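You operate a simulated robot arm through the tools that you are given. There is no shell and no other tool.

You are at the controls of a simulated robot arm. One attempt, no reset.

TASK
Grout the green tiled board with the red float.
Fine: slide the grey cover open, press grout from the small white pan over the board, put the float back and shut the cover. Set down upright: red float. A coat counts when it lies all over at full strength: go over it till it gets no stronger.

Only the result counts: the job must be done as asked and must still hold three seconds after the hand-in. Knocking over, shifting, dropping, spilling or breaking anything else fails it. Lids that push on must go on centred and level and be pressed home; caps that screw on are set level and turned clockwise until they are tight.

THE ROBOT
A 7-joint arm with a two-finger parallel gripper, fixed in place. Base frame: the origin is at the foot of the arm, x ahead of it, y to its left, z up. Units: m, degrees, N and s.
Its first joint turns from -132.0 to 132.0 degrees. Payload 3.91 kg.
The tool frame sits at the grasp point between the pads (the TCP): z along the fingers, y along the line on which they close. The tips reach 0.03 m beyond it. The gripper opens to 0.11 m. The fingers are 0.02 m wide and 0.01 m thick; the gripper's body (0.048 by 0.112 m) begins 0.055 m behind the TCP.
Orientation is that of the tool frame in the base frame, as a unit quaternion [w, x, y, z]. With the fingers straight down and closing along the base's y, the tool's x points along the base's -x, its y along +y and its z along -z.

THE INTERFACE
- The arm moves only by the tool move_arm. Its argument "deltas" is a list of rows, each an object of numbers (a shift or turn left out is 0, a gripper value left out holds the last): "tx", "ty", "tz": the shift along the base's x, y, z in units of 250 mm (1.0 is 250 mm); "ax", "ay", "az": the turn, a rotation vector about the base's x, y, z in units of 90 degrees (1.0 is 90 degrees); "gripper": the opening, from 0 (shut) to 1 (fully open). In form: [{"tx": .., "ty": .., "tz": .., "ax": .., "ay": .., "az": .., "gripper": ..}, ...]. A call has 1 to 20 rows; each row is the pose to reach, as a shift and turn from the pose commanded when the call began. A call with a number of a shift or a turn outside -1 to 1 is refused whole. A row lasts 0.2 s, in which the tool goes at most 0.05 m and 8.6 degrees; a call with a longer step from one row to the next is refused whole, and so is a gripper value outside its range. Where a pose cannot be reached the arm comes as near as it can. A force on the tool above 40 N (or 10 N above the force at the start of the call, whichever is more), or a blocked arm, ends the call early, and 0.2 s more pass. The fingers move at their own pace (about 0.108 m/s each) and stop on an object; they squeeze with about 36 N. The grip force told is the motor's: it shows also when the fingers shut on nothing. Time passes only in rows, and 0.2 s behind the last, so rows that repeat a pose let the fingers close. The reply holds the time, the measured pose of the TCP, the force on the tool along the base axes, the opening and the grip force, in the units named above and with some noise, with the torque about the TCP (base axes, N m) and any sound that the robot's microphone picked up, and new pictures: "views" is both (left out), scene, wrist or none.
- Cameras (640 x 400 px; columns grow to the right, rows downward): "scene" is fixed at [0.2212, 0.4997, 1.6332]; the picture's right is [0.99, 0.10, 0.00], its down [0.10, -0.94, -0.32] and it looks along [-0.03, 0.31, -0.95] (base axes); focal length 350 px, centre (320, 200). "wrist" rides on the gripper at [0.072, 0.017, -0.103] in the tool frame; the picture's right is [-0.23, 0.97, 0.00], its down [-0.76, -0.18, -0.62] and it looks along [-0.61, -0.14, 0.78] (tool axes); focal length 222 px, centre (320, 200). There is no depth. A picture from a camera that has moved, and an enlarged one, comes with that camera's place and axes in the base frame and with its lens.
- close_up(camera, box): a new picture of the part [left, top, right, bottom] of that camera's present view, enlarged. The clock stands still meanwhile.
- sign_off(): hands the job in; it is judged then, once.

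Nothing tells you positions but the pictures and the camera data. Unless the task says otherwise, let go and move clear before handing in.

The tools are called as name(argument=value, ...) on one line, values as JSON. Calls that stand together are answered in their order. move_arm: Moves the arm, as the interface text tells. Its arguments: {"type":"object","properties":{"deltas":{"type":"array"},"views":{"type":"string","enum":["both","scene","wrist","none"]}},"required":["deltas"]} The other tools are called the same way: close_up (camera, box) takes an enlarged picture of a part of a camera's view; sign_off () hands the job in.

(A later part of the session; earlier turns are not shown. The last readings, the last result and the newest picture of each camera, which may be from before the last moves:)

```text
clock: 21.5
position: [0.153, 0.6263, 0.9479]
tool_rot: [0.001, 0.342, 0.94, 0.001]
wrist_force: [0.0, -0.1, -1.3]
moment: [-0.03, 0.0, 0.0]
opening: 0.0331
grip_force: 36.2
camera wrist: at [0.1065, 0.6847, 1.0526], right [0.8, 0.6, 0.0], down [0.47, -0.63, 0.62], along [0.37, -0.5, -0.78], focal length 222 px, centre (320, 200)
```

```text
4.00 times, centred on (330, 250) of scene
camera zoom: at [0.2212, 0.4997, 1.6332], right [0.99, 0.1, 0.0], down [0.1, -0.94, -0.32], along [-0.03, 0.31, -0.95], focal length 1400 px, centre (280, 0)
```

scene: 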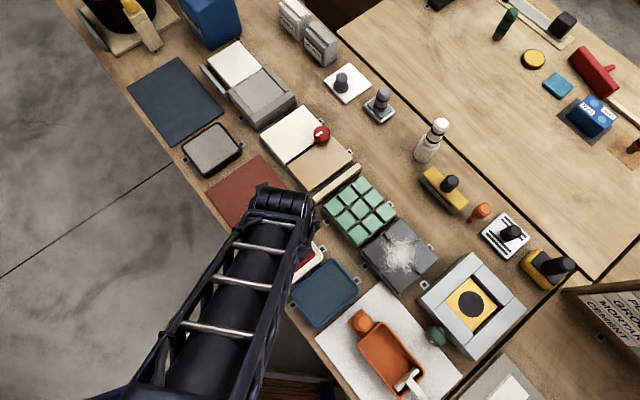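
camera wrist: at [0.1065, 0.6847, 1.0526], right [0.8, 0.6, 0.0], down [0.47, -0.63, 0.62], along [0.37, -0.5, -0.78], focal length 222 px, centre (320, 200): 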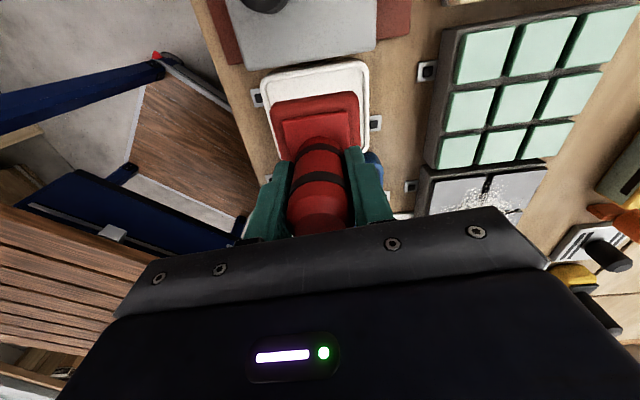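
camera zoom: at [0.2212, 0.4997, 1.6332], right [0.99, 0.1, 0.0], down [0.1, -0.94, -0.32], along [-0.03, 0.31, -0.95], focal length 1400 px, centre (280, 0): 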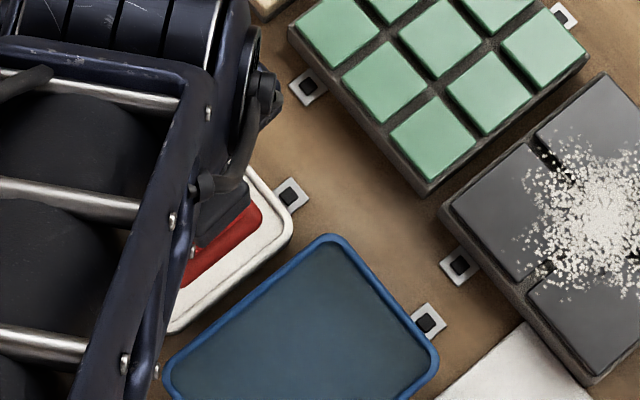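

The float is aligned with the pan and nearly centred. I'll nudge it 4 mm along the bench and lower it to just above the rim.

move_arm(deltas=[{"tx": 0.012, "ty": -0.011, "tz": -0.06}, {"tx": 0.012, "ty": -0.011, "tz": -0.12}, {"tx": 0.012, "ty": -0.011, "tz": -0.17}, {"tx": 0.012, "ty": -0.011, "tz": -0.19}, {"tx": 0.012, "ty": -0.011, "tz": -0.19}], views="both")

close_up(camera="wrist", box=[220, 60, 460, 220])

close_up(camera="scene", box=[280, 220, 360, 270])

```text
clock: 22.7
position: [0.156, 0.6232, 0.9025]
tool_rot: [0.001, 0.341, 0.94, 0.001]
wrist_force: [-1.1, -0.7, -1.5]
moment: [0.0, -0.01, 0.02]
opening: 0.033
grip_force: 36.1
camera wrist: at [0.1103, 0.6816, 1.0056], right [0.8, 0.6, 0.0], down [0.47, -0.63, 0.62], along [0.37, -0.5, -0.78], focal length 222 px, centre (320, 200)
```

scene: 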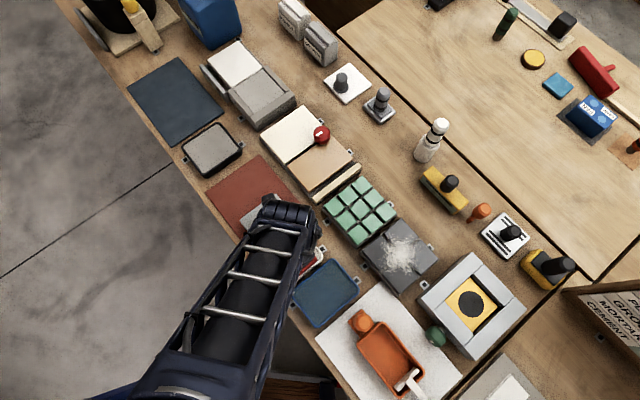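
wrist: 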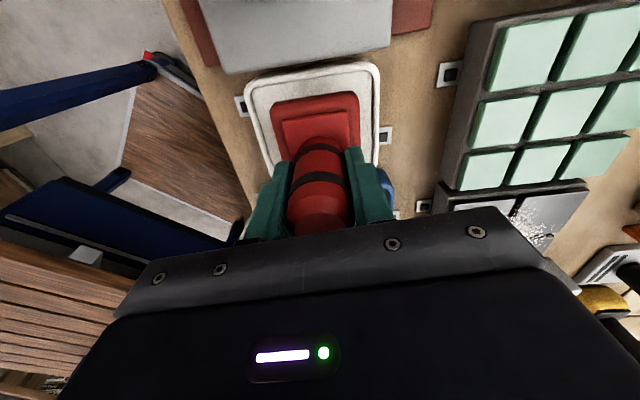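

```text
2.50 times, centred on (340, 140) of wrist
camera zoom: at [0.1103, 0.6816, 1.0056], right [0.8, 0.6, 0.0], down [0.47, -0.63, 0.62], along [0.37, -0.5, -0.78], focal length 555 px, centre (270, 350)
```

zoom: 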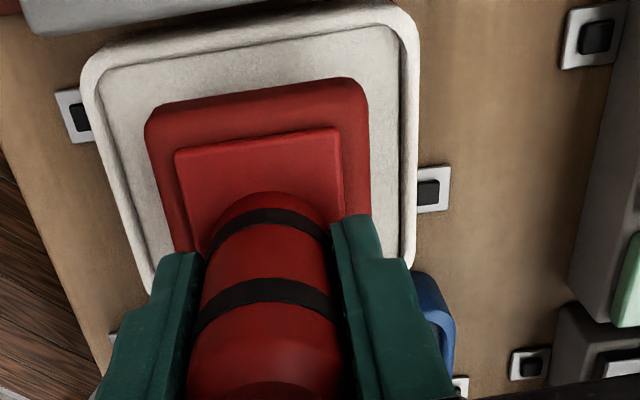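

```text
8.00 times, centred on (320, 245) of scene
camera zoom: at [0.2212, 0.4997, 1.6332], right [0.99, 0.1, 0.0], down [0.1, -0.94, -0.32], along [-0.03, 0.31, -0.95], focal length 2799 px, centre (320, -160)
```

zoom: 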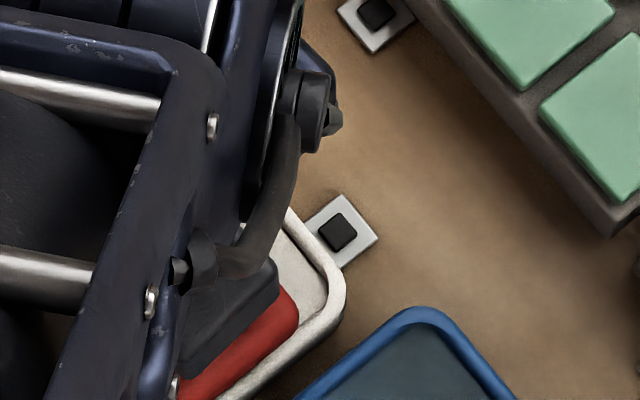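

The float sits centred just above the rim with roughly 4–5 mm to spare on each side. I'll lower it in small steps while watching the force.

move_arm(deltas=[{"tz": -0.008}, {"tz": -0.016}, {"tz": -0.024}, {"tz": -0.032}, {"tz": -0.036}], views="none")

```text
clock: 23.9
position: [0.1558, 0.6227, 0.8924]
tool_rot: [0.0, 0.342, 0.94, 0.001]
wrist_force: [-0.6, 0.0, -1.4]
moment: [0.0, 0.04, -0.03]
opening: 0.033
grip_force: 36.1
```

move_arm(deltas=[{"tz": -0.006}, {"tz": -0.012}, {"tz": -0.018}, {"tz": -0.018}], views="none")

```text
clock: 24.8
position: [0.1559, 0.6228, 0.8915]
tool_rot: [0.0, 0.342, 0.94, 0.002]
wrist_force: [-1.5, -8.4, 11.5]
moment: [-0.66, 0.39, 0.13]
opening: 0.0331
grip_force: 36.2
stopped in row 4: the force on the tool passed its limit at 42 N (the readings are from after the stop); the commanded pose is now the measured one
```

close_up(camera="wrist", box=[220, 60, 460, 220])

close_up(camera="scene", box=[280, 220, 360, 270])

```text
2.50 times, centred on (340, 140) of wrist
camera zoom: at [0.1102, 0.6808, 0.9943], right [0.8, 0.6, 0.0], down [0.47, -0.63, 0.62], along [0.37, -0.5, -0.78], focal length 555 px, centre (270, 350)
```

zoom: 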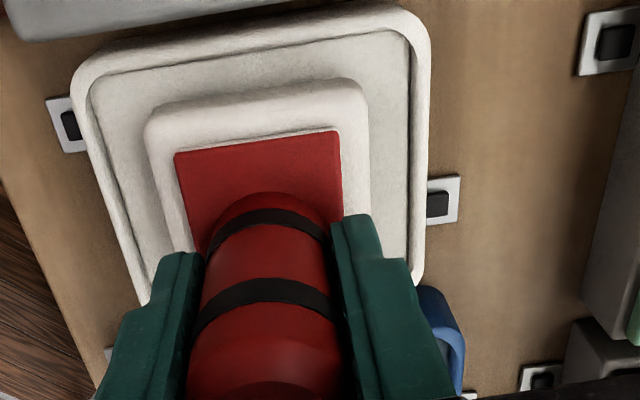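

```text
8.00 times, centred on (320, 245) of scene
camera zoom: at [0.2212, 0.4997, 1.6332], right [0.99, 0.1, 0.0], down [0.1, -0.94, -0.32], along [-0.03, 0.31, -0.95], focal length 2799 px, centre (320, -160)
```

zoom: 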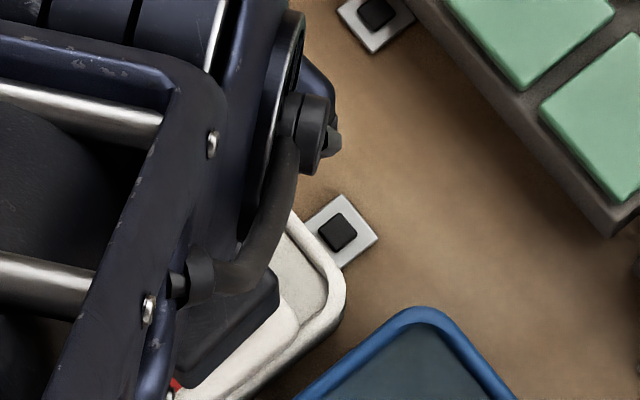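

The float's pad turned white, so it is loaded; the pan surface is met at TCP z≈0.8915. I'll lift it and carry it over the green board's centre at about (0.29, 0.75).

move_arm(deltas=[{"tz": 0.03}, {"tz": 0.12}, {"tz": 0.25}, {"tz": 0.36}, {"tx": 0.11, "ty": 0.104, "tz": 0.36}, {"tx": 0.22, "ty": 0.208, "tz": 0.36}, {"tx": 0.33, "ty": 0.312, "tz": 0.36}, {"tx": 0.44, "ty": 0.416, "tz": 0.36}, {"tx": 0.538, "ty": 0.508, "tz": 0.36}, {"tx": 0.538, "ty": 0.508, "tz": 0.24}, {"tx": 0.538, "ty": 0.508, "tz": 0.2}, {"tx": 0.538, "ty": 0.508, "tz": 0.2}])

close_up(camera="wrist", box=[220, 60, 460, 220])

close_up(camera="scene", box=[310, 160, 430, 260])

```text
clock: 27.4
position: [0.2919, 0.7499, 0.9397]
tool_rot: [0.0, 0.343, 0.939, 0.002]
wrist_force: [-0.2, -1.0, -1.9]
moment: [0.01, -0.03, 0.01]
opening: 0.0333
grip_force: 36.7
camera wrist: at [0.2453, 0.8082, 1.044], right [0.8, 0.6, 0.0], down [0.47, -0.63, 0.62], along [0.37, -0.5, -0.78], focal length 222 px, centre (320, 200)
```

scene: 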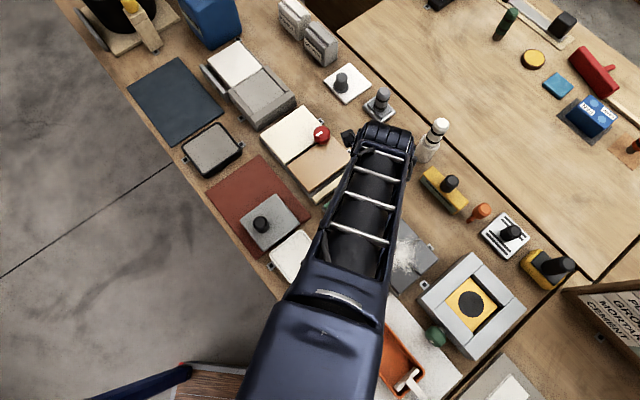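
wrist: 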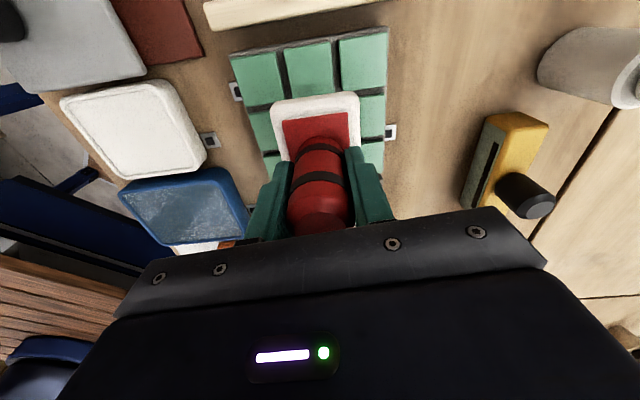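

```text
2.50 times, centred on (340, 140) of wrist
camera zoom: at [0.2453, 0.8082, 1.044], right [0.8, 0.6, 0.0], down [0.47, -0.63, 0.62], along [0.37, -0.5, -0.78], focal length 555 px, centre (270, 350)
```

zoom: 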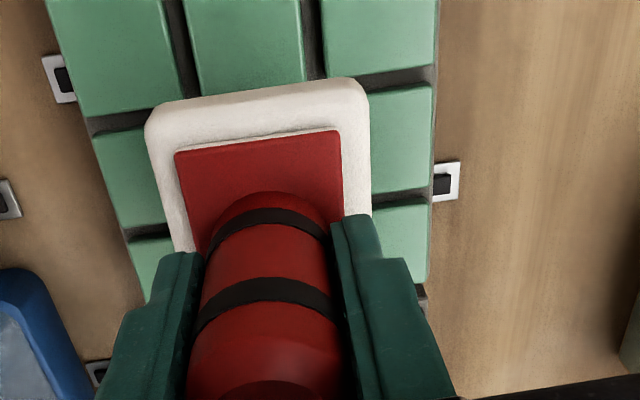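

```text
4.00 times, centred on (370, 210) of scene
camera zoom: at [0.2212, 0.4997, 1.6332], right [0.99, 0.1, 0.0], down [0.1, -0.94, -0.32], along [-0.03, 0.31, -0.95], focal length 1400 px, centre (120, 160)
```

zoom: 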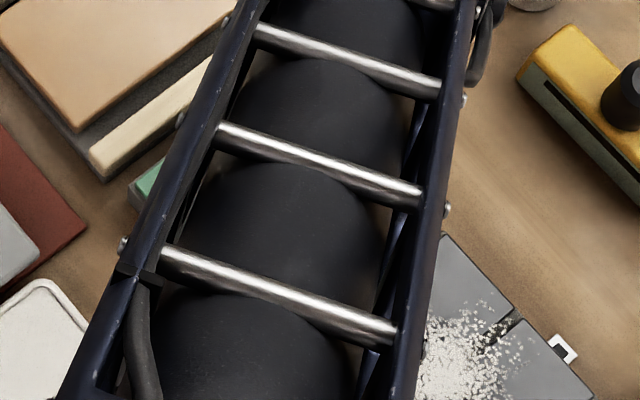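

The board is under the float, aligned within about a degree, with its centre near (0.290, 0.750). I'll make a first slow press in the middle to see the imprint.

move_arm(deltas=[{"tz": -0.06}, {"tz": -0.12}, {"tz": -0.135}, {"tz": -0.145}, {"tz": -0.15}, {"tz": -0.15}], views="none")

move_arm(deltas=[{"tz": -0.006}, {"tz": -0.012}, {"tz": -0.018}, {"tz": -0.018}], views="none")

```text
clock: 28.8
position: [0.2916, 0.7515, 0.902]
tool_rot: [0.0, 0.342, 0.94, 0.002]
wrist_force: [0.3, -0.2, -1.6]
moment: [0.02, 0.0, -0.02]
opening: 0.0334
grip_force: 35.8
```

```text
clock: 29.8
position: [0.2901, 0.7518, 0.9013]
tool_rot: [-0.002, 0.343, 0.939, 0.003]
wrist_force: [-2.0, -6.5, 7.9]
moment: [-0.73, 0.18, 0.03]
opening: 0.0335
grip_force: 35.9
stopped in row 4: the force on the tool passed its limit at 41 N (the readings are from after the stop); the commanded pose is now the measured one
```

move_arm(deltas=[{"tz": 0.03}, {"tz": 0.08}, {"tz": 0.08}], views="wrist")

close_up(camera="wrist", box=[200, 10, 440, 170])

```text
clock: 30.6
position: [0.2915, 0.7533, 0.9196]
tool_rot: [0.0, 0.342, 0.94, 0.004]
wrist_force: [-0.5, 0.2, -1.1]
moment: [0.04, 0.04, -0.01]
opening: 0.0331
grip_force: 35.8
camera wrist: at [0.245, 0.8097, 1.024], right [0.8, 0.6, 0.01], down [0.47, -0.63, 0.62], along [0.37, -0.49, -0.79], focal length 222 px, centre (320, 200)
```

wrist: 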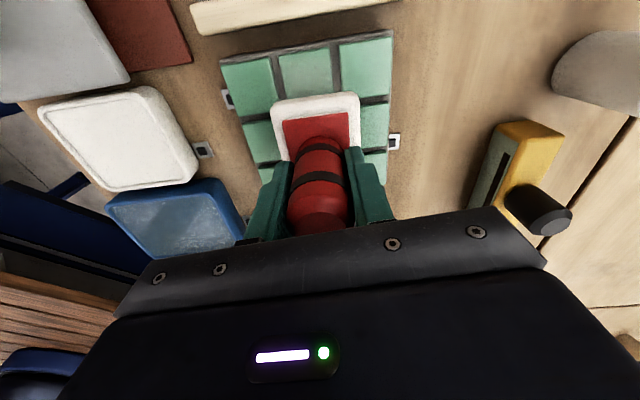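

```text
2.50 times, centred on (320, 90) of wrist
camera zoom: at [0.245, 0.8097, 1.024], right [0.8, 0.6, 0.01], down [0.47, -0.63, 0.62], along [0.37, -0.49, -0.79], focal length 555 px, centre (320, 475)
```

zoom: 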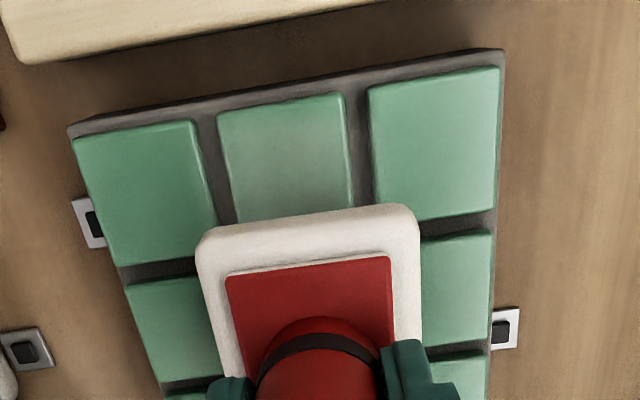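

The joints near the press look changed. I'll carry the float back over the pan so the scene camera can see the board clearly, correcting a slight tilt on the way.

move_arm(deltas=[{"tz": 0.12, "ax": -0.003}, {"tz": 0.216, "ax": -0.003}, {"tx": -0.11, "ty": -0.106, "tz": 0.216, "ax": -0.003}, {"tx": -0.22, "ty": -0.212, "tz": 0.216, "ax": -0.003}, {"tx": -0.33, "ty": -0.318, "tz": 0.216, "ax": -0.003}, {"tx": -0.44, "ty": -0.424, "tz": 0.216, "ax": -0.003}, {"tx": -0.536, "ty": -0.516, "tz": 0.216, "ax": -0.003}, {"tx": -0.536, "ty": -0.516, "tz": 0.216, "ax": -0.003}], views="both")

close_up(camera="scene", box=[310, 160, 410, 260])

close_up(camera="wrist", box=[220, 60, 460, 220])

```text
clock: 32.4
position: [0.1571, 0.6232, 0.9742]
tool_rot: [0.0, 0.342, 0.94, 0.002]
wrist_force: [0.5, 0.0, -2.2]
moment: [-0.01, 0.02, -0.02]
opening: 0.0333
grip_force: 36.4
camera wrist: at [0.1119, 0.6809, 1.078], right [0.8, 0.6, 0.0], down [0.47, -0.63, 0.62], along [0.37, -0.5, -0.78], focal length 222 px, centre (320, 200)
```

scene: 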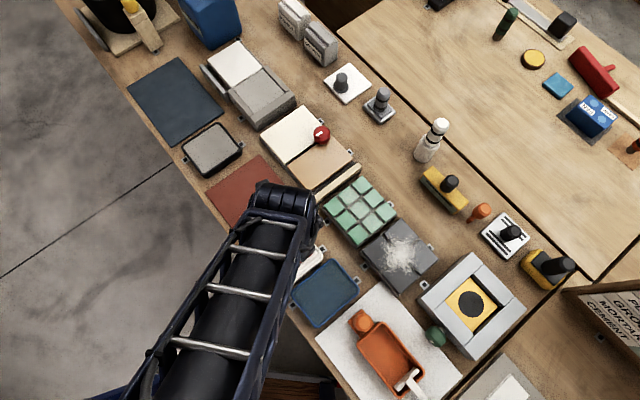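
wrist: 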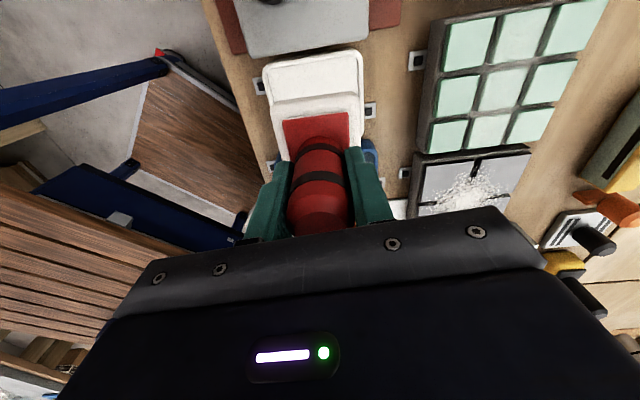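

```text
4.00 times, centred on (360, 210) of scene
camera zoom: at [0.2212, 0.4997, 1.6332], right [0.99, 0.1, 0.0], down [0.1, -0.94, -0.32], along [-0.03, 0.31, -0.95], focal length 1400 px, centre (160, 160)
```

zoom: 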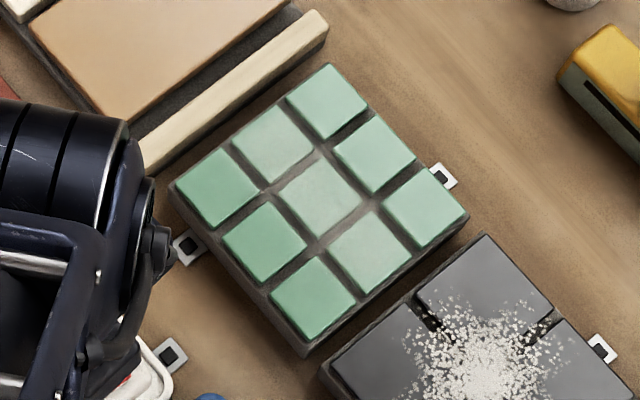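

```text
2.50 times, centred on (340, 140) of wrist
camera zoom: at [0.1119, 0.6809, 1.078], right [0.8, 0.6, 0.0], down [0.47, -0.63, 0.62], along [0.37, -0.5, -0.78], focal length 555 px, centre (270, 350)
```

zoom: 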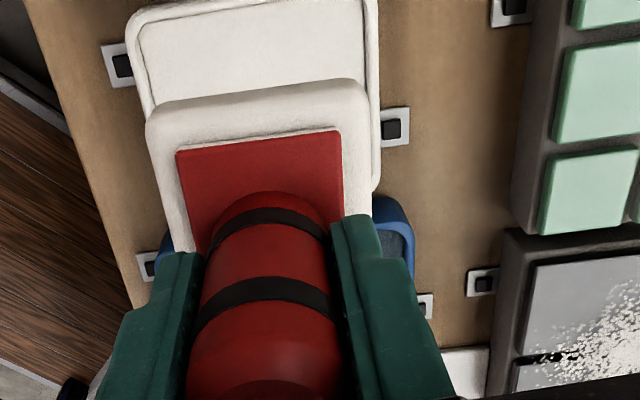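

close_up(camera="scene", box=[320, 175, 400, 245])

```text
5.71 times, centred on (360, 210) of scene
camera zoom: at [0.2212, 0.4997, 1.6332], right [0.99, 0.1, 0.0], down [0.1, -0.94, -0.32], along [-0.03, 0.31, -0.95], focal length 2000 px, centre (91, 143)
```

zoom: 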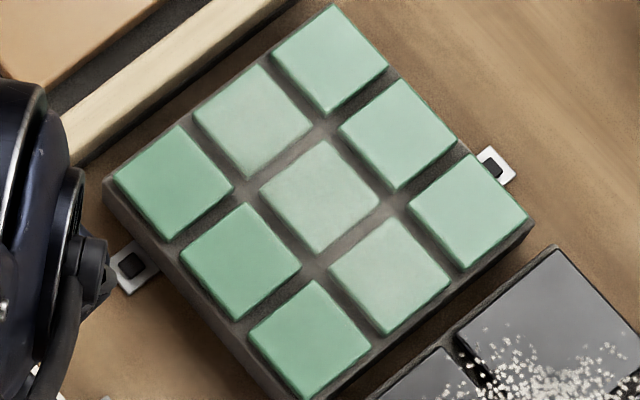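

The first press left a faint coat on the middle, so several reloaded presses will be needed all over. I'll reload in the pan, approaching in fine steps to keep the force moderate.

move_arm(deltas=[{"tz": -0.12}, {"tz": -0.24}, {"tz": -0.3}, {"tz": -0.32}, {"tz": -0.326}, {"tz": -0.326}], views="none")

move_arm(deltas=[{"tz": -0.002}, {"tz": -0.004}, {"tz": -0.006}, {"tz": -0.006}], views="none")

```text
clock: 33.8
position: [0.158, 0.6228, 0.8946]
tool_rot: [0.001, 0.342, 0.94, 0.001]
wrist_force: [-0.8, -0.2, -2.1]
moment: [0.0, 0.03, 0.0]
opening: 0.033
grip_force: 36.2
```

```text
clock: 34.8
position: [0.1557, 0.623, 0.8908]
tool_rot: [0.0, 0.342, 0.94, 0.002]
wrist_force: [0.3, -0.1, -1.0]
moment: [-0.01, 0.08, 0.01]
opening: 0.033
grip_force: 36.1
```

move_arm(deltas=[{"tz": -0.002}, {"tz": -0.004}, {"tz": -0.004}], views="none")

move_arm(deltas=[{"tz": -0.002}, {"tz": -0.004}, {"tz": -0.004}], views="none")

```text
clock: 35.6
position: [0.1577, 0.6236, 0.8912]
tool_rot: [0.0, 0.342, 0.94, 0.002]
wrist_force: [1.8, -4.2, 11.8]
moment: [-0.13, 0.52, 0.12]
opening: 0.0333
grip_force: 35.7
```

```text
clock: 36.4
position: [0.1572, 0.6229, 0.8905]
tool_rot: [0.0, 0.342, 0.94, 0.003]
wrist_force: [6.2, -5.7, 35.6]
moment: [-0.87, 0.58, 0.23]
opening: 0.033
grip_force: 35.8
```

The pad is loaded at about 35 N. The moment shows the pad's near-side edge touches first, so I'll take out about 0.25° of tilt and go to the board's left quarter.

move_arm(deltas=[{"tz": 0.04, "ax": -0.003, "ay": 0.001}, {"tz": 0.16, "ax": -0.003, "ay": 0.001}, {"tz": 0.3, "ax": -0.003, "ay": 0.001}, {"tx": 0.095, "ty": 0.127, "tz": 0.32, "ax": -0.003, "ay": 0.001}, {"tx": 0.19, "ty": 0.253, "tz": 0.32, "ax": -0.003, "ay": 0.001}, {"tx": 0.285, "ty": 0.38, "tz": 0.32, "ax": -0.003, "ay": 0.001}, {"tx": 0.379, "ty": 0.506, "tz": 0.32, "ax": -0.003, "ay": 0.001}, {"tx": 0.379, "ty": 0.506, "tz": 0.2, "ax": -0.003, "ay": 0.001}, {"tx": 0.379, "ty": 0.506, "tz": 0.1, "ax": -0.003, "ay": 0.001}, {"tx": 0.379, "ty": 0.506, "tz": 0.06, "ax": -0.003, "ay": 0.001}, {"tx": 0.379, "ty": 0.506, "tz": 0.055, "ax": -0.003, "ay": 0.001}, {"tx": 0.379, "ty": 0.506, "tz": 0.055, "ax": -0.003, "ay": 0.001}], views="wrist")

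close_up(camera="wrist", box=[200, 10, 440, 170])

```text
clock: 39.0
position: [0.2509, 0.7495, 0.9025]
tool_rot: [0.001, 0.342, 0.94, -0.001]
wrist_force: [-0.4, 0.3, -1.4]
moment: [-0.01, -0.02, 0.01]
opening: 0.033
grip_force: 36.8
camera wrist: at [0.2061, 0.8073, 1.0062], right [0.8, 0.6, 0.0], down [0.47, -0.62, 0.62], along [0.37, -0.5, -0.78], focal length 222 px, centre (320, 200)
```

wrist: 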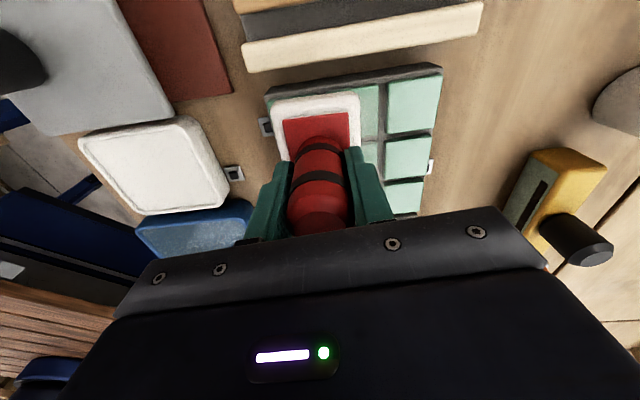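

```text
2.50 times, centred on (320, 90) of wrist
camera zoom: at [0.2061, 0.8073, 1.0062], right [0.8, 0.6, 0.0], down [0.47, -0.62, 0.62], along [0.37, -0.5, -0.78], focal length 555 px, centre (320, 475)
```

zoom: 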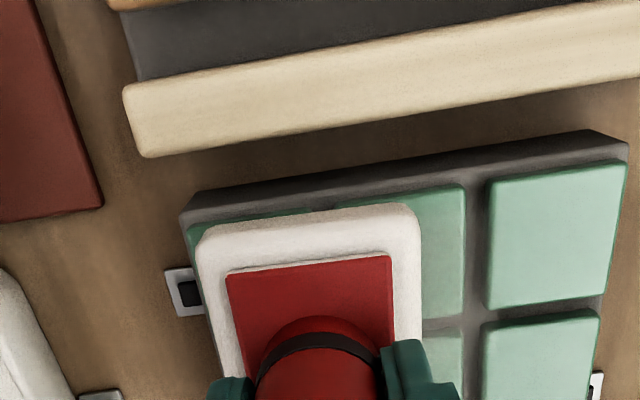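

The float covers the left quarter but falls 2–4 mm short of the outer edges. I'll shift it a little outward and press down slowly.

move_arm(deltas=[{"tx": -0.023}, {"tx": -0.023, "tz": -0.004}, {"tx": -0.023, "tz": -0.006}, {"tx": -0.023, "tz": -0.006}], views="none")

move_arm(deltas=[{"tz": -0.002}, {"tz": -0.004}, {"tz": -0.004}], views="none")

```text
clock: 40.0
position: [0.2467, 0.749, 0.9024]
tool_rot: [0.001, 0.342, 0.94, -0.001]
wrist_force: [0.1, 0.4, -1.3]
moment: [0.01, 0.01, -0.03]
opening: 0.0329
grip_force: 35.6
```

```text
clock: 40.8
position: [0.2476, 0.7493, 0.901]
tool_rot: [0.0, 0.341, 0.94, -0.001]
wrist_force: [0.1, -4.5, 4.8]
moment: [-0.01, 0.08, 0.05]
opening: 0.033
grip_force: 36.6
```

move_arm(deltas=[{"tz": -0.002}, {"tz": -0.004}, {"tz": -0.004}, {"tz": -0.004}], views="none")

```text
clock: 41.8
position: [0.2456, 0.7501, 0.9015]
tool_rot: [0.0, 0.342, 0.94, 0.0]
wrist_force: [0.2, -5.6, 17.2]
moment: [0.09, 0.46, 0.1]
opening: 0.033
grip_force: 36.0
```

The press is at about 17 N in the left quarter. I'll go round the other three quarters at the same depth on this load.

move_arm(deltas=[{"tz": 0.03}, {"tx": 0.09, "ty": -0.086, "tz": 0.03}, {"tx": 0.179, "ty": -0.172, "tz": 0.03}, {"tx": 0.179, "ty": -0.172, "tz": 0.006}, {"tx": 0.179, "ty": -0.172, "tz": -0.001}, {"tx": 0.179, "ty": -0.172, "tz": -0.001}, {"tx": 0.179, "ty": -0.172, "tz": 0.03}, {"tx": 0.265, "ty": -0.083, "tz": 0.03}, {"tx": 0.351, "ty": 0.007, "tz": 0.03}, {"tx": 0.351, "ty": 0.007, "tz": 0.006}, {"tx": 0.351, "ty": 0.007, "tz": -0.001}, {"tx": 0.351, "ty": 0.007, "tz": -0.001}, {"tx": 0.351, "ty": 0.007, "tz": 0.03}, {"tx": 0.262, "ty": 0.093, "tz": 0.03}, {"tx": 0.172, "ty": 0.179, "tz": 0.03}, {"tx": 0.172, "ty": 0.179, "tz": 0.006}, {"tx": 0.172, "ty": 0.179, "tz": -0.001}, {"tx": 0.172, "ty": 0.179, "tz": -0.001}], views="wrist")

```text
clock: 45.6
position: [0.2896, 0.7951, 0.9001]
tool_rot: [0.0, 0.343, 0.939, -0.001]
wrist_force: [3.8, -10.4, 23.9]
moment: [-0.42, 0.36, 0.13]
opening: 0.0331
grip_force: 35.8
camera wrist: at [0.244, 0.8521, 1.0042], right [0.8, 0.6, 0.0], down [0.47, -0.63, 0.62], along [0.37, -0.5, -0.78], focal length 222 px, centre (320, 200)
```

wrist: 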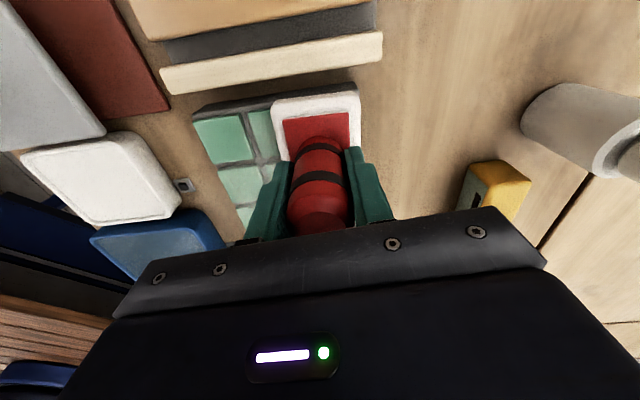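

move_arm(deltas=[{"tz": 0.06}, {"tz": 0.18}, {"tz": 0.28}, {"tx": -0.106, "ty": -0.137, "tz": 0.28}, {"tx": -0.212, "ty": -0.274, "tz": 0.28}, {"tx": -0.317, "ty": -0.411, "tz": 0.28}, {"tx": -0.423, "ty": -0.548, "tz": 0.28}, {"tx": -0.528, "ty": -0.685, "tz": 0.28}, {"tx": -0.528, "ty": -0.685, "tz": 0.15}, {"tx": -0.528, "ty": -0.685, "tz": 0.04}, {"tx": -0.528, "ty": -0.685, "tz": -0.01}, {"tx": -0.528, "ty": -0.685, "tz": -0.03}, {"tx": -0.528, "ty": -0.685, "tz": -0.036}, {"tx": -0.528, "ty": -0.685, "tz": -0.038}, {"tx": -0.528, "ty": -0.685, "tz": -0.038}])

close_up(camera="scene", box=[320, 175, 400, 245])

close_up(camera="wrist", box=[220, 60, 460, 220])

```text
clock: 48.8
position: [0.1566, 0.6232, 0.891]
tool_rot: [0.0, 0.342, 0.94, 0.0]
wrist_force: [-1.8, -4.6, 20.0]
moment: [-0.06, 0.23, 0.02]
opening: 0.033
grip_force: 35.6
camera wrist: at [0.1111, 0.6808, 0.9942], right [0.8, 0.6, 0.0], down [0.47, -0.63, 0.62], along [0.37, -0.5, -0.78], focal length 222 px, centre (320, 200)
```

scene: 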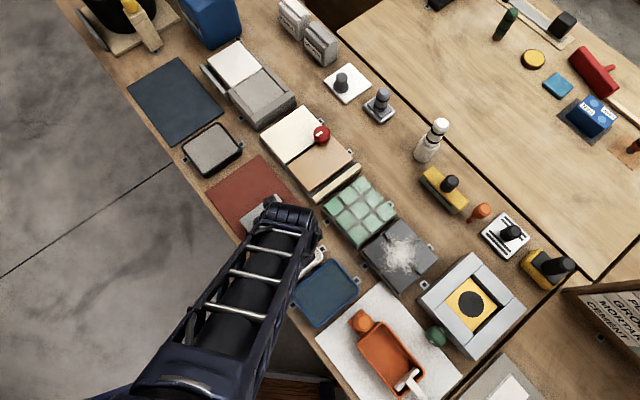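
wrist: 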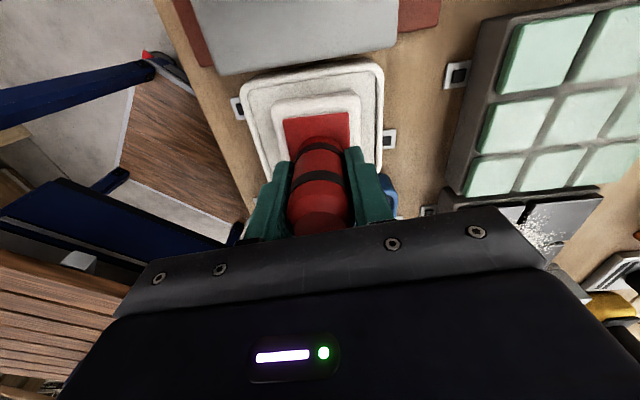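

```text
5.71 times, centred on (360, 210) of scene
camera zoom: at [0.2212, 0.4997, 1.6332], right [0.99, 0.1, 0.0], down [0.1, -0.94, -0.32], along [-0.03, 0.31, -0.95], focal length 2000 px, centre (91, 143)
```

zoom: 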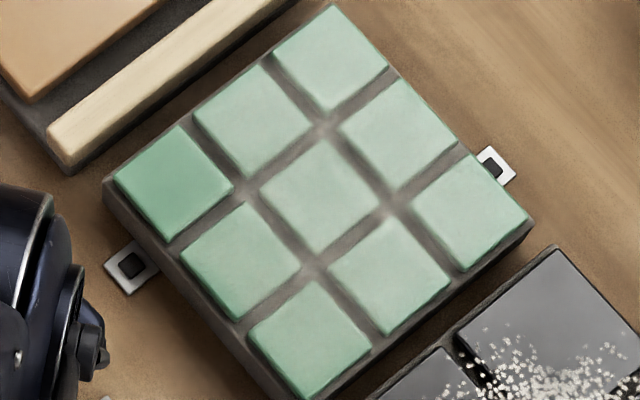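

```text
2.50 times, centred on (340, 140) of wrist
camera zoom: at [0.1111, 0.6808, 0.9942], right [0.8, 0.6, 0.0], down [0.47, -0.63, 0.62], along [0.37, -0.5, -0.78], focal length 555 px, centre (270, 350)
```

zoom: 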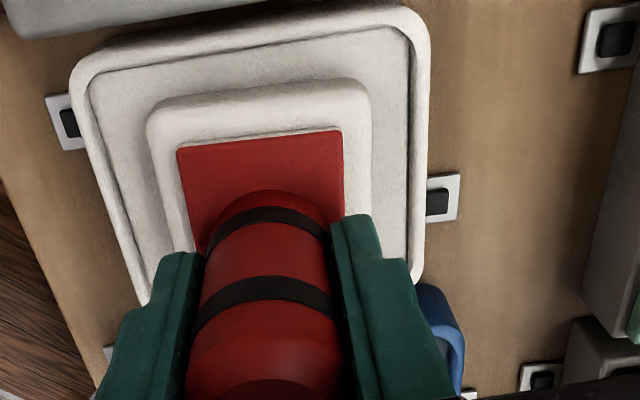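

Nearly all tiles now carry a faint coat, but the left tile, pressed at only 17 N, seems untouched. I'll press harder, at about 30 N, starting by reloading here in the pan.

move_arm(deltas=[{"tz": -0.001}, {"tz": -0.002}, {"tz": -0.002}, {"tz": -0.002}], views="none")

```text
clock: 49.8
position: [0.1561, 0.6231, 0.891]
tool_rot: [0.0, 0.343, 0.939, 0.0]
wrist_force: [-0.7, -6.6, 8.5]
moment: [-0.13, 0.08, 0.05]
opening: 0.0334
grip_force: 35.6
stopped in row 4: the force on the tool passed its limit at 41 N (the readings are from after the stop); the commanded pose is now the measured one
```

move_arm(deltas=[{"tz": 0.06}, {"tz": 0.18}, {"tz": 0.31}, {"tx": 0.089, "ty": 0.127, "tz": 0.31}, {"tx": 0.178, "ty": 0.253, "tz": 0.31}, {"tx": 0.267, "ty": 0.38, "tz": 0.31}, {"tx": 0.356, "ty": 0.506, "tz": 0.31}, {"tx": 0.356, "ty": 0.506, "tz": 0.18}, {"tx": 0.356, "ty": 0.506, "tz": 0.08}, {"tx": 0.356, "ty": 0.506, "tz": 0.05}, {"tx": 0.356, "ty": 0.506, "tz": 0.042}, {"tx": 0.356, "ty": 0.506, "tz": 0.036}, {"tx": 0.356, "ty": 0.506, "tz": 0.036}, {"tx": 0.356, "ty": 0.506, "tz": 0.036}], views="wrist")

```text
clock: 52.8
position: [0.2464, 0.7509, 0.9005]
tool_rot: [0.0, 0.342, 0.94, 0.001]
wrist_force: [-1.1, -5.4, 33.7]
moment: [-0.74, 0.44, 0.13]
opening: 0.033
grip_force: 35.9
camera wrist: at [0.2006, 0.808, 1.0042], right [0.8, 0.6, 0.0], down [0.47, -0.63, 0.62], along [0.37, -0.5, -0.78], focal length 222 px, centre (320, 200)
```

wrist: 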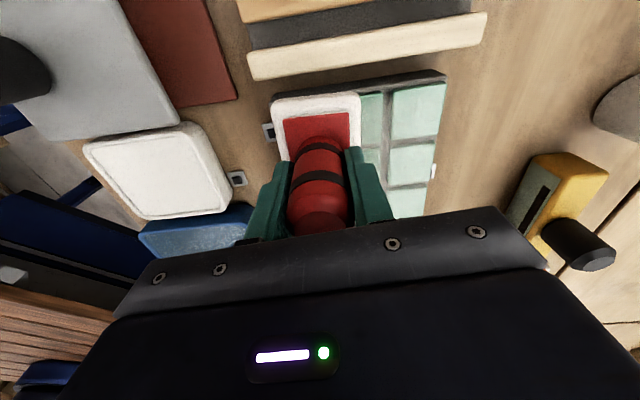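

The press here reached 34 N. I'll lift, press the next quarter (B) the same way, and check the left tile from there.

move_arm(deltas=[{"tz": 0.03}, {"tx": 0.09, "ty": -0.086, "tz": 0.03}, {"tx": 0.179, "ty": -0.172, "tz": 0.03}, {"tx": 0.179, "ty": -0.172, "tz": 0.008}, {"tx": 0.179, "ty": -0.172, "tz": 0.001}, {"tx": 0.179, "ty": -0.172, "tz": 0.001}], views="wrist")

close_up(camera="wrist", box=[200, 10, 440, 170])

```text
clock: 54.2
position: [0.2919, 0.7061, 0.9005]
tool_rot: [0.0, 0.342, 0.94, 0.0]
wrist_force: [3.0, -5.5, 9.5]
moment: [-0.16, 0.18, 0.08]
opening: 0.0329
grip_force: 36.0
camera wrist: at [0.2457, 0.7646, 1.0041], right [0.8, 0.6, 0.0], down [0.47, -0.63, 0.62], along [0.37, -0.5, -0.78], focal length 222 px, centre (320, 200)
```

wrist: 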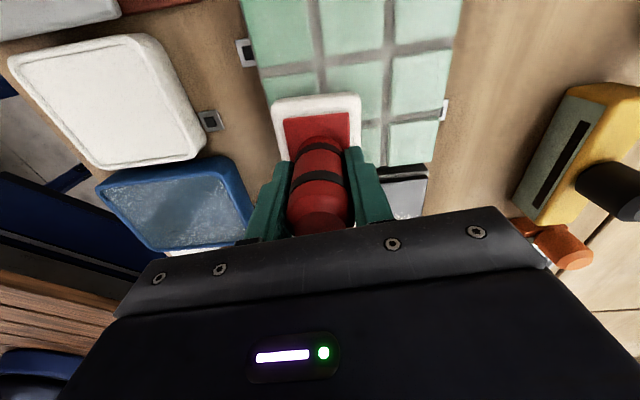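

```text
2.50 times, centred on (320, 90) of wrist
camera zoom: at [0.2457, 0.7646, 1.0041], right [0.8, 0.6, 0.0], down [0.47, -0.63, 0.62], along [0.37, -0.5, -0.78], focal length 555 px, centre (320, 475)
```

zoom: 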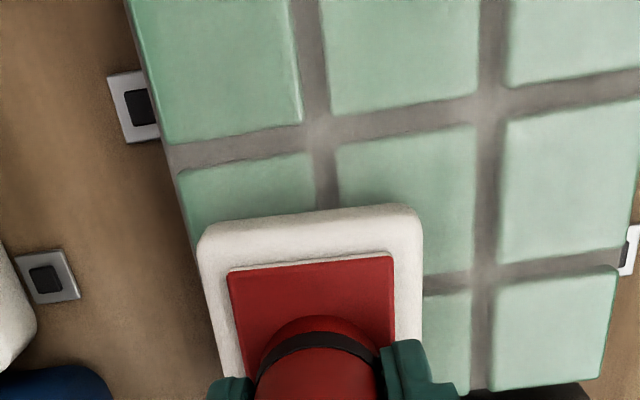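

The left tile is now coated too. This press (B) is only at 9.5 N, so I'll push a bit deeper.

move_arm(deltas=[{"tz": -0.002}, {"tz": -0.003}, {"tz": -0.003}], views="none")

```text
clock: 55.0
position: [0.2903, 0.7073, 0.9002]
tool_rot: [0.0, 0.342, 0.94, 0.001]
wrist_force: [6.2, -5.4, 32.7]
moment: [-0.64, 0.46, 0.1]
opening: 0.0331
grip_force: 35.8
```

move_arm(deltas=[{"tz": 0.03}, {"tx": 0.086, "ty": 0.09, "tz": 0.03}, {"tx": 0.172, "ty": 0.179, "tz": 0.03}, {"tx": 0.172, "ty": 0.179, "tz": 0.008}, {"tx": 0.172, "ty": 0.179, "tz": 0.001}, {"tx": 0.172, "ty": 0.179, "tz": 0.0}, {"tx": 0.172, "ty": 0.179, "tz": 0.0}], views="none")

```text
clock: 56.6
position: [0.3341, 0.7528, 0.8997]
tool_rot: [0.0, 0.342, 0.94, 0.003]
wrist_force: [-3.4, -4.4, 42.3]
moment: [-0.73, 0.63, 0.1]
opening: 0.033
grip_force: 35.8
```

move_arm(deltas=[{"tz": 0.03}, {"tx": -0.09, "ty": 0.086, "tz": 0.03}, {"tx": -0.179, "ty": 0.172, "tz": 0.03}, {"tx": -0.179, "ty": 0.172, "tz": 0.01}, {"tx": -0.179, "ty": 0.172, "tz": 0.003}, {"tx": -0.179, "ty": 0.172, "tz": 0.002}, {"tx": -0.179, "ty": 0.172, "tz": 0.002}], views="wrist")

close_up(camera="wrist", box=[200, 10, 440, 170])

```text
clock: 58.2
position: [0.2888, 0.7947, 0.901]
tool_rot: [0.001, 0.342, 0.94, 0.0]
wrist_force: [4.9, -7.5, 20.3]
moment: [-0.57, 0.24, 0.15]
opening: 0.033
grip_force: 35.7
camera wrist: at [0.2434, 0.8524, 1.0039], right [0.8, 0.6, 0.0], down [0.47, -0.63, 0.62], along [0.37, -0.5, -0.78], focal length 222 px, centre (320, 200)
```

wrist: 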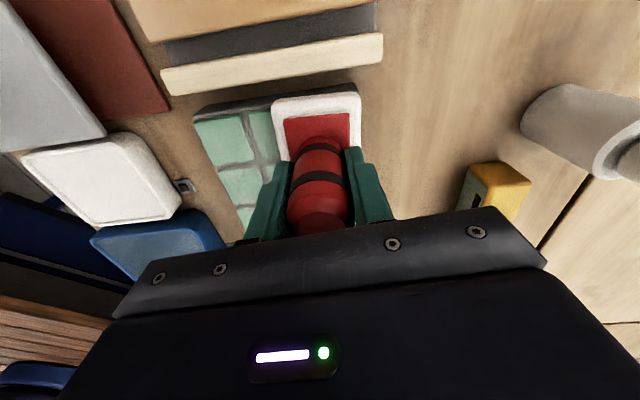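

```text
2.50 times, centred on (320, 90) of wrist
camera zoom: at [0.2434, 0.8524, 1.0039], right [0.8, 0.6, 0.0], down [0.47, -0.63, 0.62], along [0.37, -0.5, -0.78], focal length 555 px, centre (320, 475)
```

zoom: 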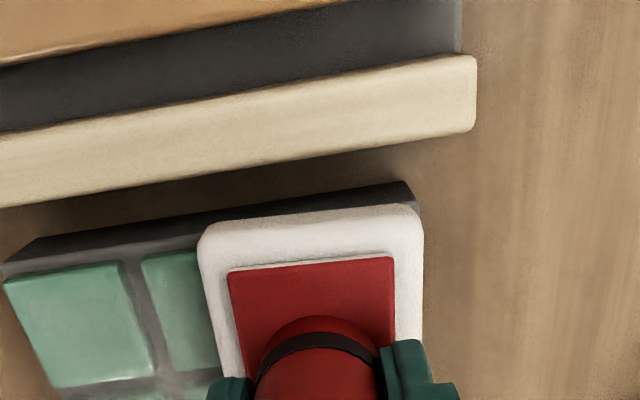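

move_arm(deltas=[{"tz": -0.001}, {"tz": -0.002}, {"tz": -0.002}], views="none")

move_arm(deltas=[{"tz": 0.06}, {"tz": 0.18}, {"tz": 0.28}, {"tx": -0.106, "ty": -0.137, "tz": 0.28}, {"tx": -0.212, "ty": -0.274, "tz": 0.28}, {"tx": -0.317, "ty": -0.411, "tz": 0.28}, {"tx": -0.423, "ty": -0.548, "tz": 0.28}, {"tx": -0.528, "ty": -0.685, "tz": 0.28}, {"tx": -0.528, "ty": -0.685, "tz": 0.15}, {"tx": -0.528, "ty": -0.685, "tz": 0.04}, {"tx": -0.528, "ty": -0.685, "tz": -0.01}, {"tx": -0.528, "ty": -0.685, "tz": -0.03}, {"tx": -0.528, "ty": -0.685, "tz": -0.036}, {"tx": -0.528, "ty": -0.685, "tz": -0.037}, {"tx": -0.528, "ty": -0.685, "tz": -0.037}], views="scene")

close_up(camera="scene", box=[320, 175, 400, 245])

```text
clock: 59.0
position: [0.2895, 0.7952, 0.8999]
tool_rot: [-0.001, 0.342, 0.94, 0.001]
wrist_force: [1.7, -5.8, 31.7]
moment: [-0.61, 0.53, 0.1]
opening: 0.0331
grip_force: 36.0
```

```text
clock: 62.2
position: [0.1564, 0.6228, 0.89]
tool_rot: [0.0, 0.341, 0.94, 0.0]
wrist_force: [0.5, -2.2, 9.6]
moment: [-0.01, 0.3, 0.05]
opening: 0.0328
grip_force: 36.0
```

scene: 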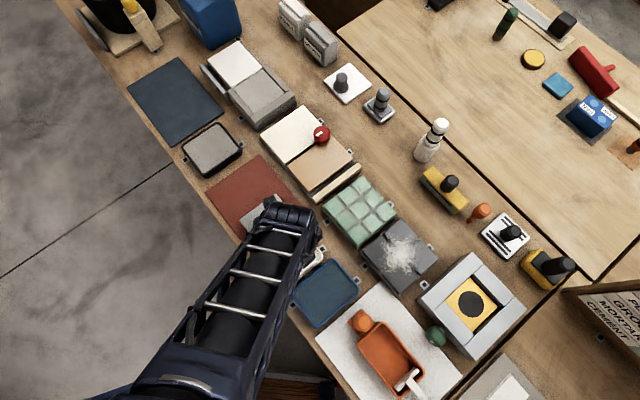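

```text
5.71 times, centred on (360, 210) of scene
camera zoom: at [0.2212, 0.4997, 1.6332], right [0.99, 0.1, 0.0], down [0.1, -0.94, -0.32], along [-0.03, 0.31, -0.95], focal length 2000 px, centre (91, 143)
```

zoom: 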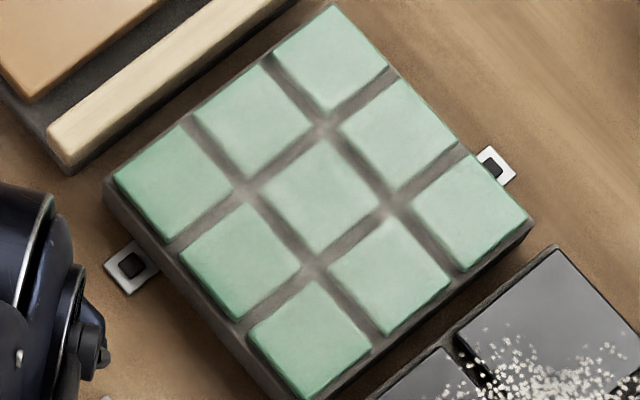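

close_up(camera="scene", box=[322, 185, 362, 210])

close_up(camera="scene", box=[342, 195, 382, 220])

close_up(camera="scene", box=[360, 205, 400, 230])

close_up(camera="scene", box=[342, 172, 382, 197])

close_up(camera="scene", box=[340, 222, 380, 247])

```text
16.00 times, centred on (342, 198) of scene
camera zoom: at [0.2212, 0.4997, 1.6332], right [0.99, 0.1, 0.0], down [0.1, -0.94, -0.32], along [-0.03, 0.31, -0.95], focal length 5598 px, centre (-32, 240)
```

zoom: 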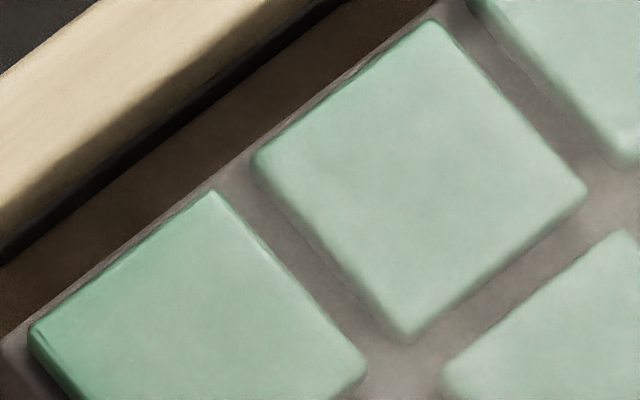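

```text
16.00 times, centred on (362, 208) of scene
camera zoom: at [0.2212, 0.4997, 1.6332], right [0.99, 0.1, 0.0], down [0.1, -0.94, -0.32], along [-0.03, 0.31, -0.95], focal length 5598 px, centre (-352, 80)
```

zoom: 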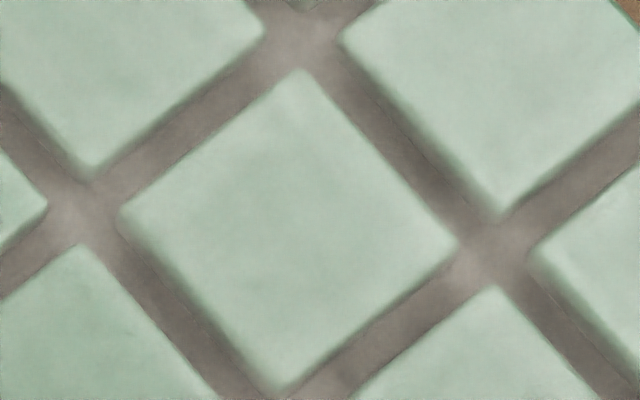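

```text
16.00 times, centred on (380, 218) of scene
camera zoom: at [0.2212, 0.4997, 1.6332], right [0.99, 0.1, 0.0], down [0.1, -0.94, -0.32], along [-0.03, 0.31, -0.95], focal length 5598 px, centre (-640, -80)
```

zoom: 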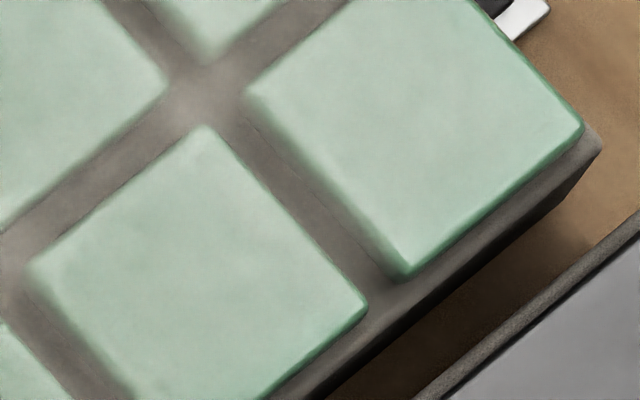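

```text
16.00 times, centred on (362, 184) of scene
camera zoom: at [0.2212, 0.4997, 1.6332], right [0.99, 0.1, 0.0], down [0.1, -0.94, -0.32], along [-0.03, 0.31, -0.95], focal length 5598 px, centre (-352, 448)
```

zoom: 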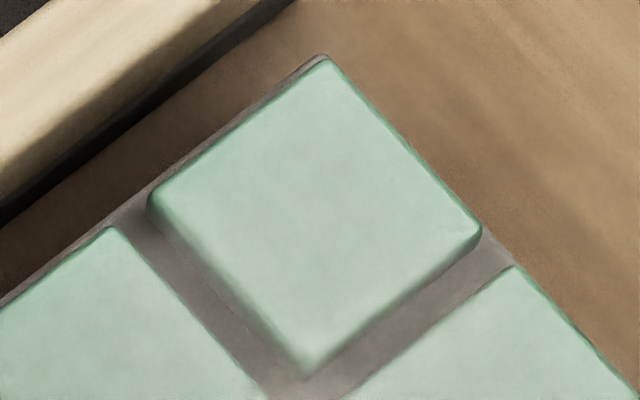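

```text
16.00 times, centred on (360, 234) of scene
camera zoom: at [0.2212, 0.4997, 1.6332], right [0.99, 0.1, 0.0], down [0.1, -0.94, -0.32], along [-0.03, 0.31, -0.95], focal length 5598 px, centre (-320, -352)
```

zoom: 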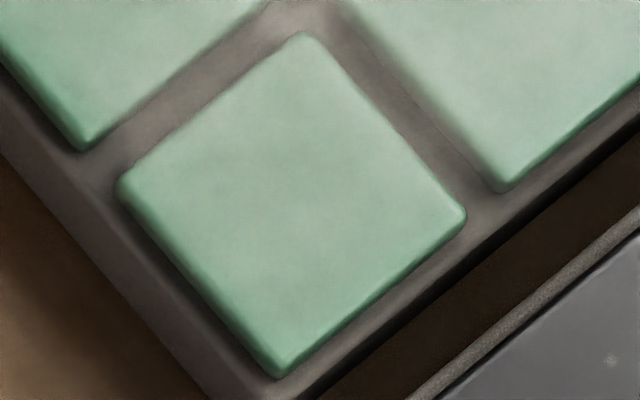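

The coat is faint and stops a few mm short at the outer tile edges. To learn how strength builds up, I'll reload firmly and then press the centre several times.

move_arm(deltas=[{"tz": -0.001}, {"tz": -0.003}, {"tz": -0.003}, {"tz": -0.003}], views="none")

```text
clock: 63.2
position: [0.1572, 0.623, 0.8896]
tool_rot: [-0.001, 0.342, 0.94, 0.001]
wrist_force: [4.0, -6.4, 39.8]
moment: [-0.62, 0.33, 0.15]
opening: 0.033
grip_force: 36.0
```

move_arm(deltas=[{"tz": 0.06}, {"tz": 0.18}, {"tz": 0.31}, {"tx": 0.106, "ty": 0.102, "tz": 0.31}, {"tx": 0.212, "ty": 0.204, "tz": 0.31}, {"tx": 0.319, "ty": 0.306, "tz": 0.31}, {"tx": 0.425, "ty": 0.408, "tz": 0.31}, {"tx": 0.531, "ty": 0.509, "tz": 0.31}, {"tx": 0.531, "ty": 0.509, "tz": 0.18}, {"tx": 0.531, "ty": 0.509, "tz": 0.08}, {"tx": 0.531, "ty": 0.509, "tz": 0.05}, {"tx": 0.531, "ty": 0.509, "tz": 0.042}, {"tx": 0.531, "ty": 0.509, "tz": 0.041}, {"tx": 0.531, "ty": 0.509, "tz": 0.07}, {"tx": 0.531, "ty": 0.509, "tz": 0.048}, {"tx": 0.531, "ty": 0.509, "tz": 0.041}, {"tx": 0.531, "ty": 0.509, "tz": 0.041}, {"tx": 0.531, "ty": 0.509, "tz": 0.07}, {"tx": 0.531, "ty": 0.509, "tz": 0.048}, {"tx": 0.531, "ty": 0.509, "tz": 0.041}], views="none")

```text
clock: 67.4
position: [0.2894, 0.751, 0.8999]
tool_rot: [-0.001, 0.342, 0.94, 0.001]
wrist_force: [-0.8, -3.8, 18.8]
moment: [-0.56, 0.47, 0.13]
opening: 0.0328
grip_force: 35.8
```

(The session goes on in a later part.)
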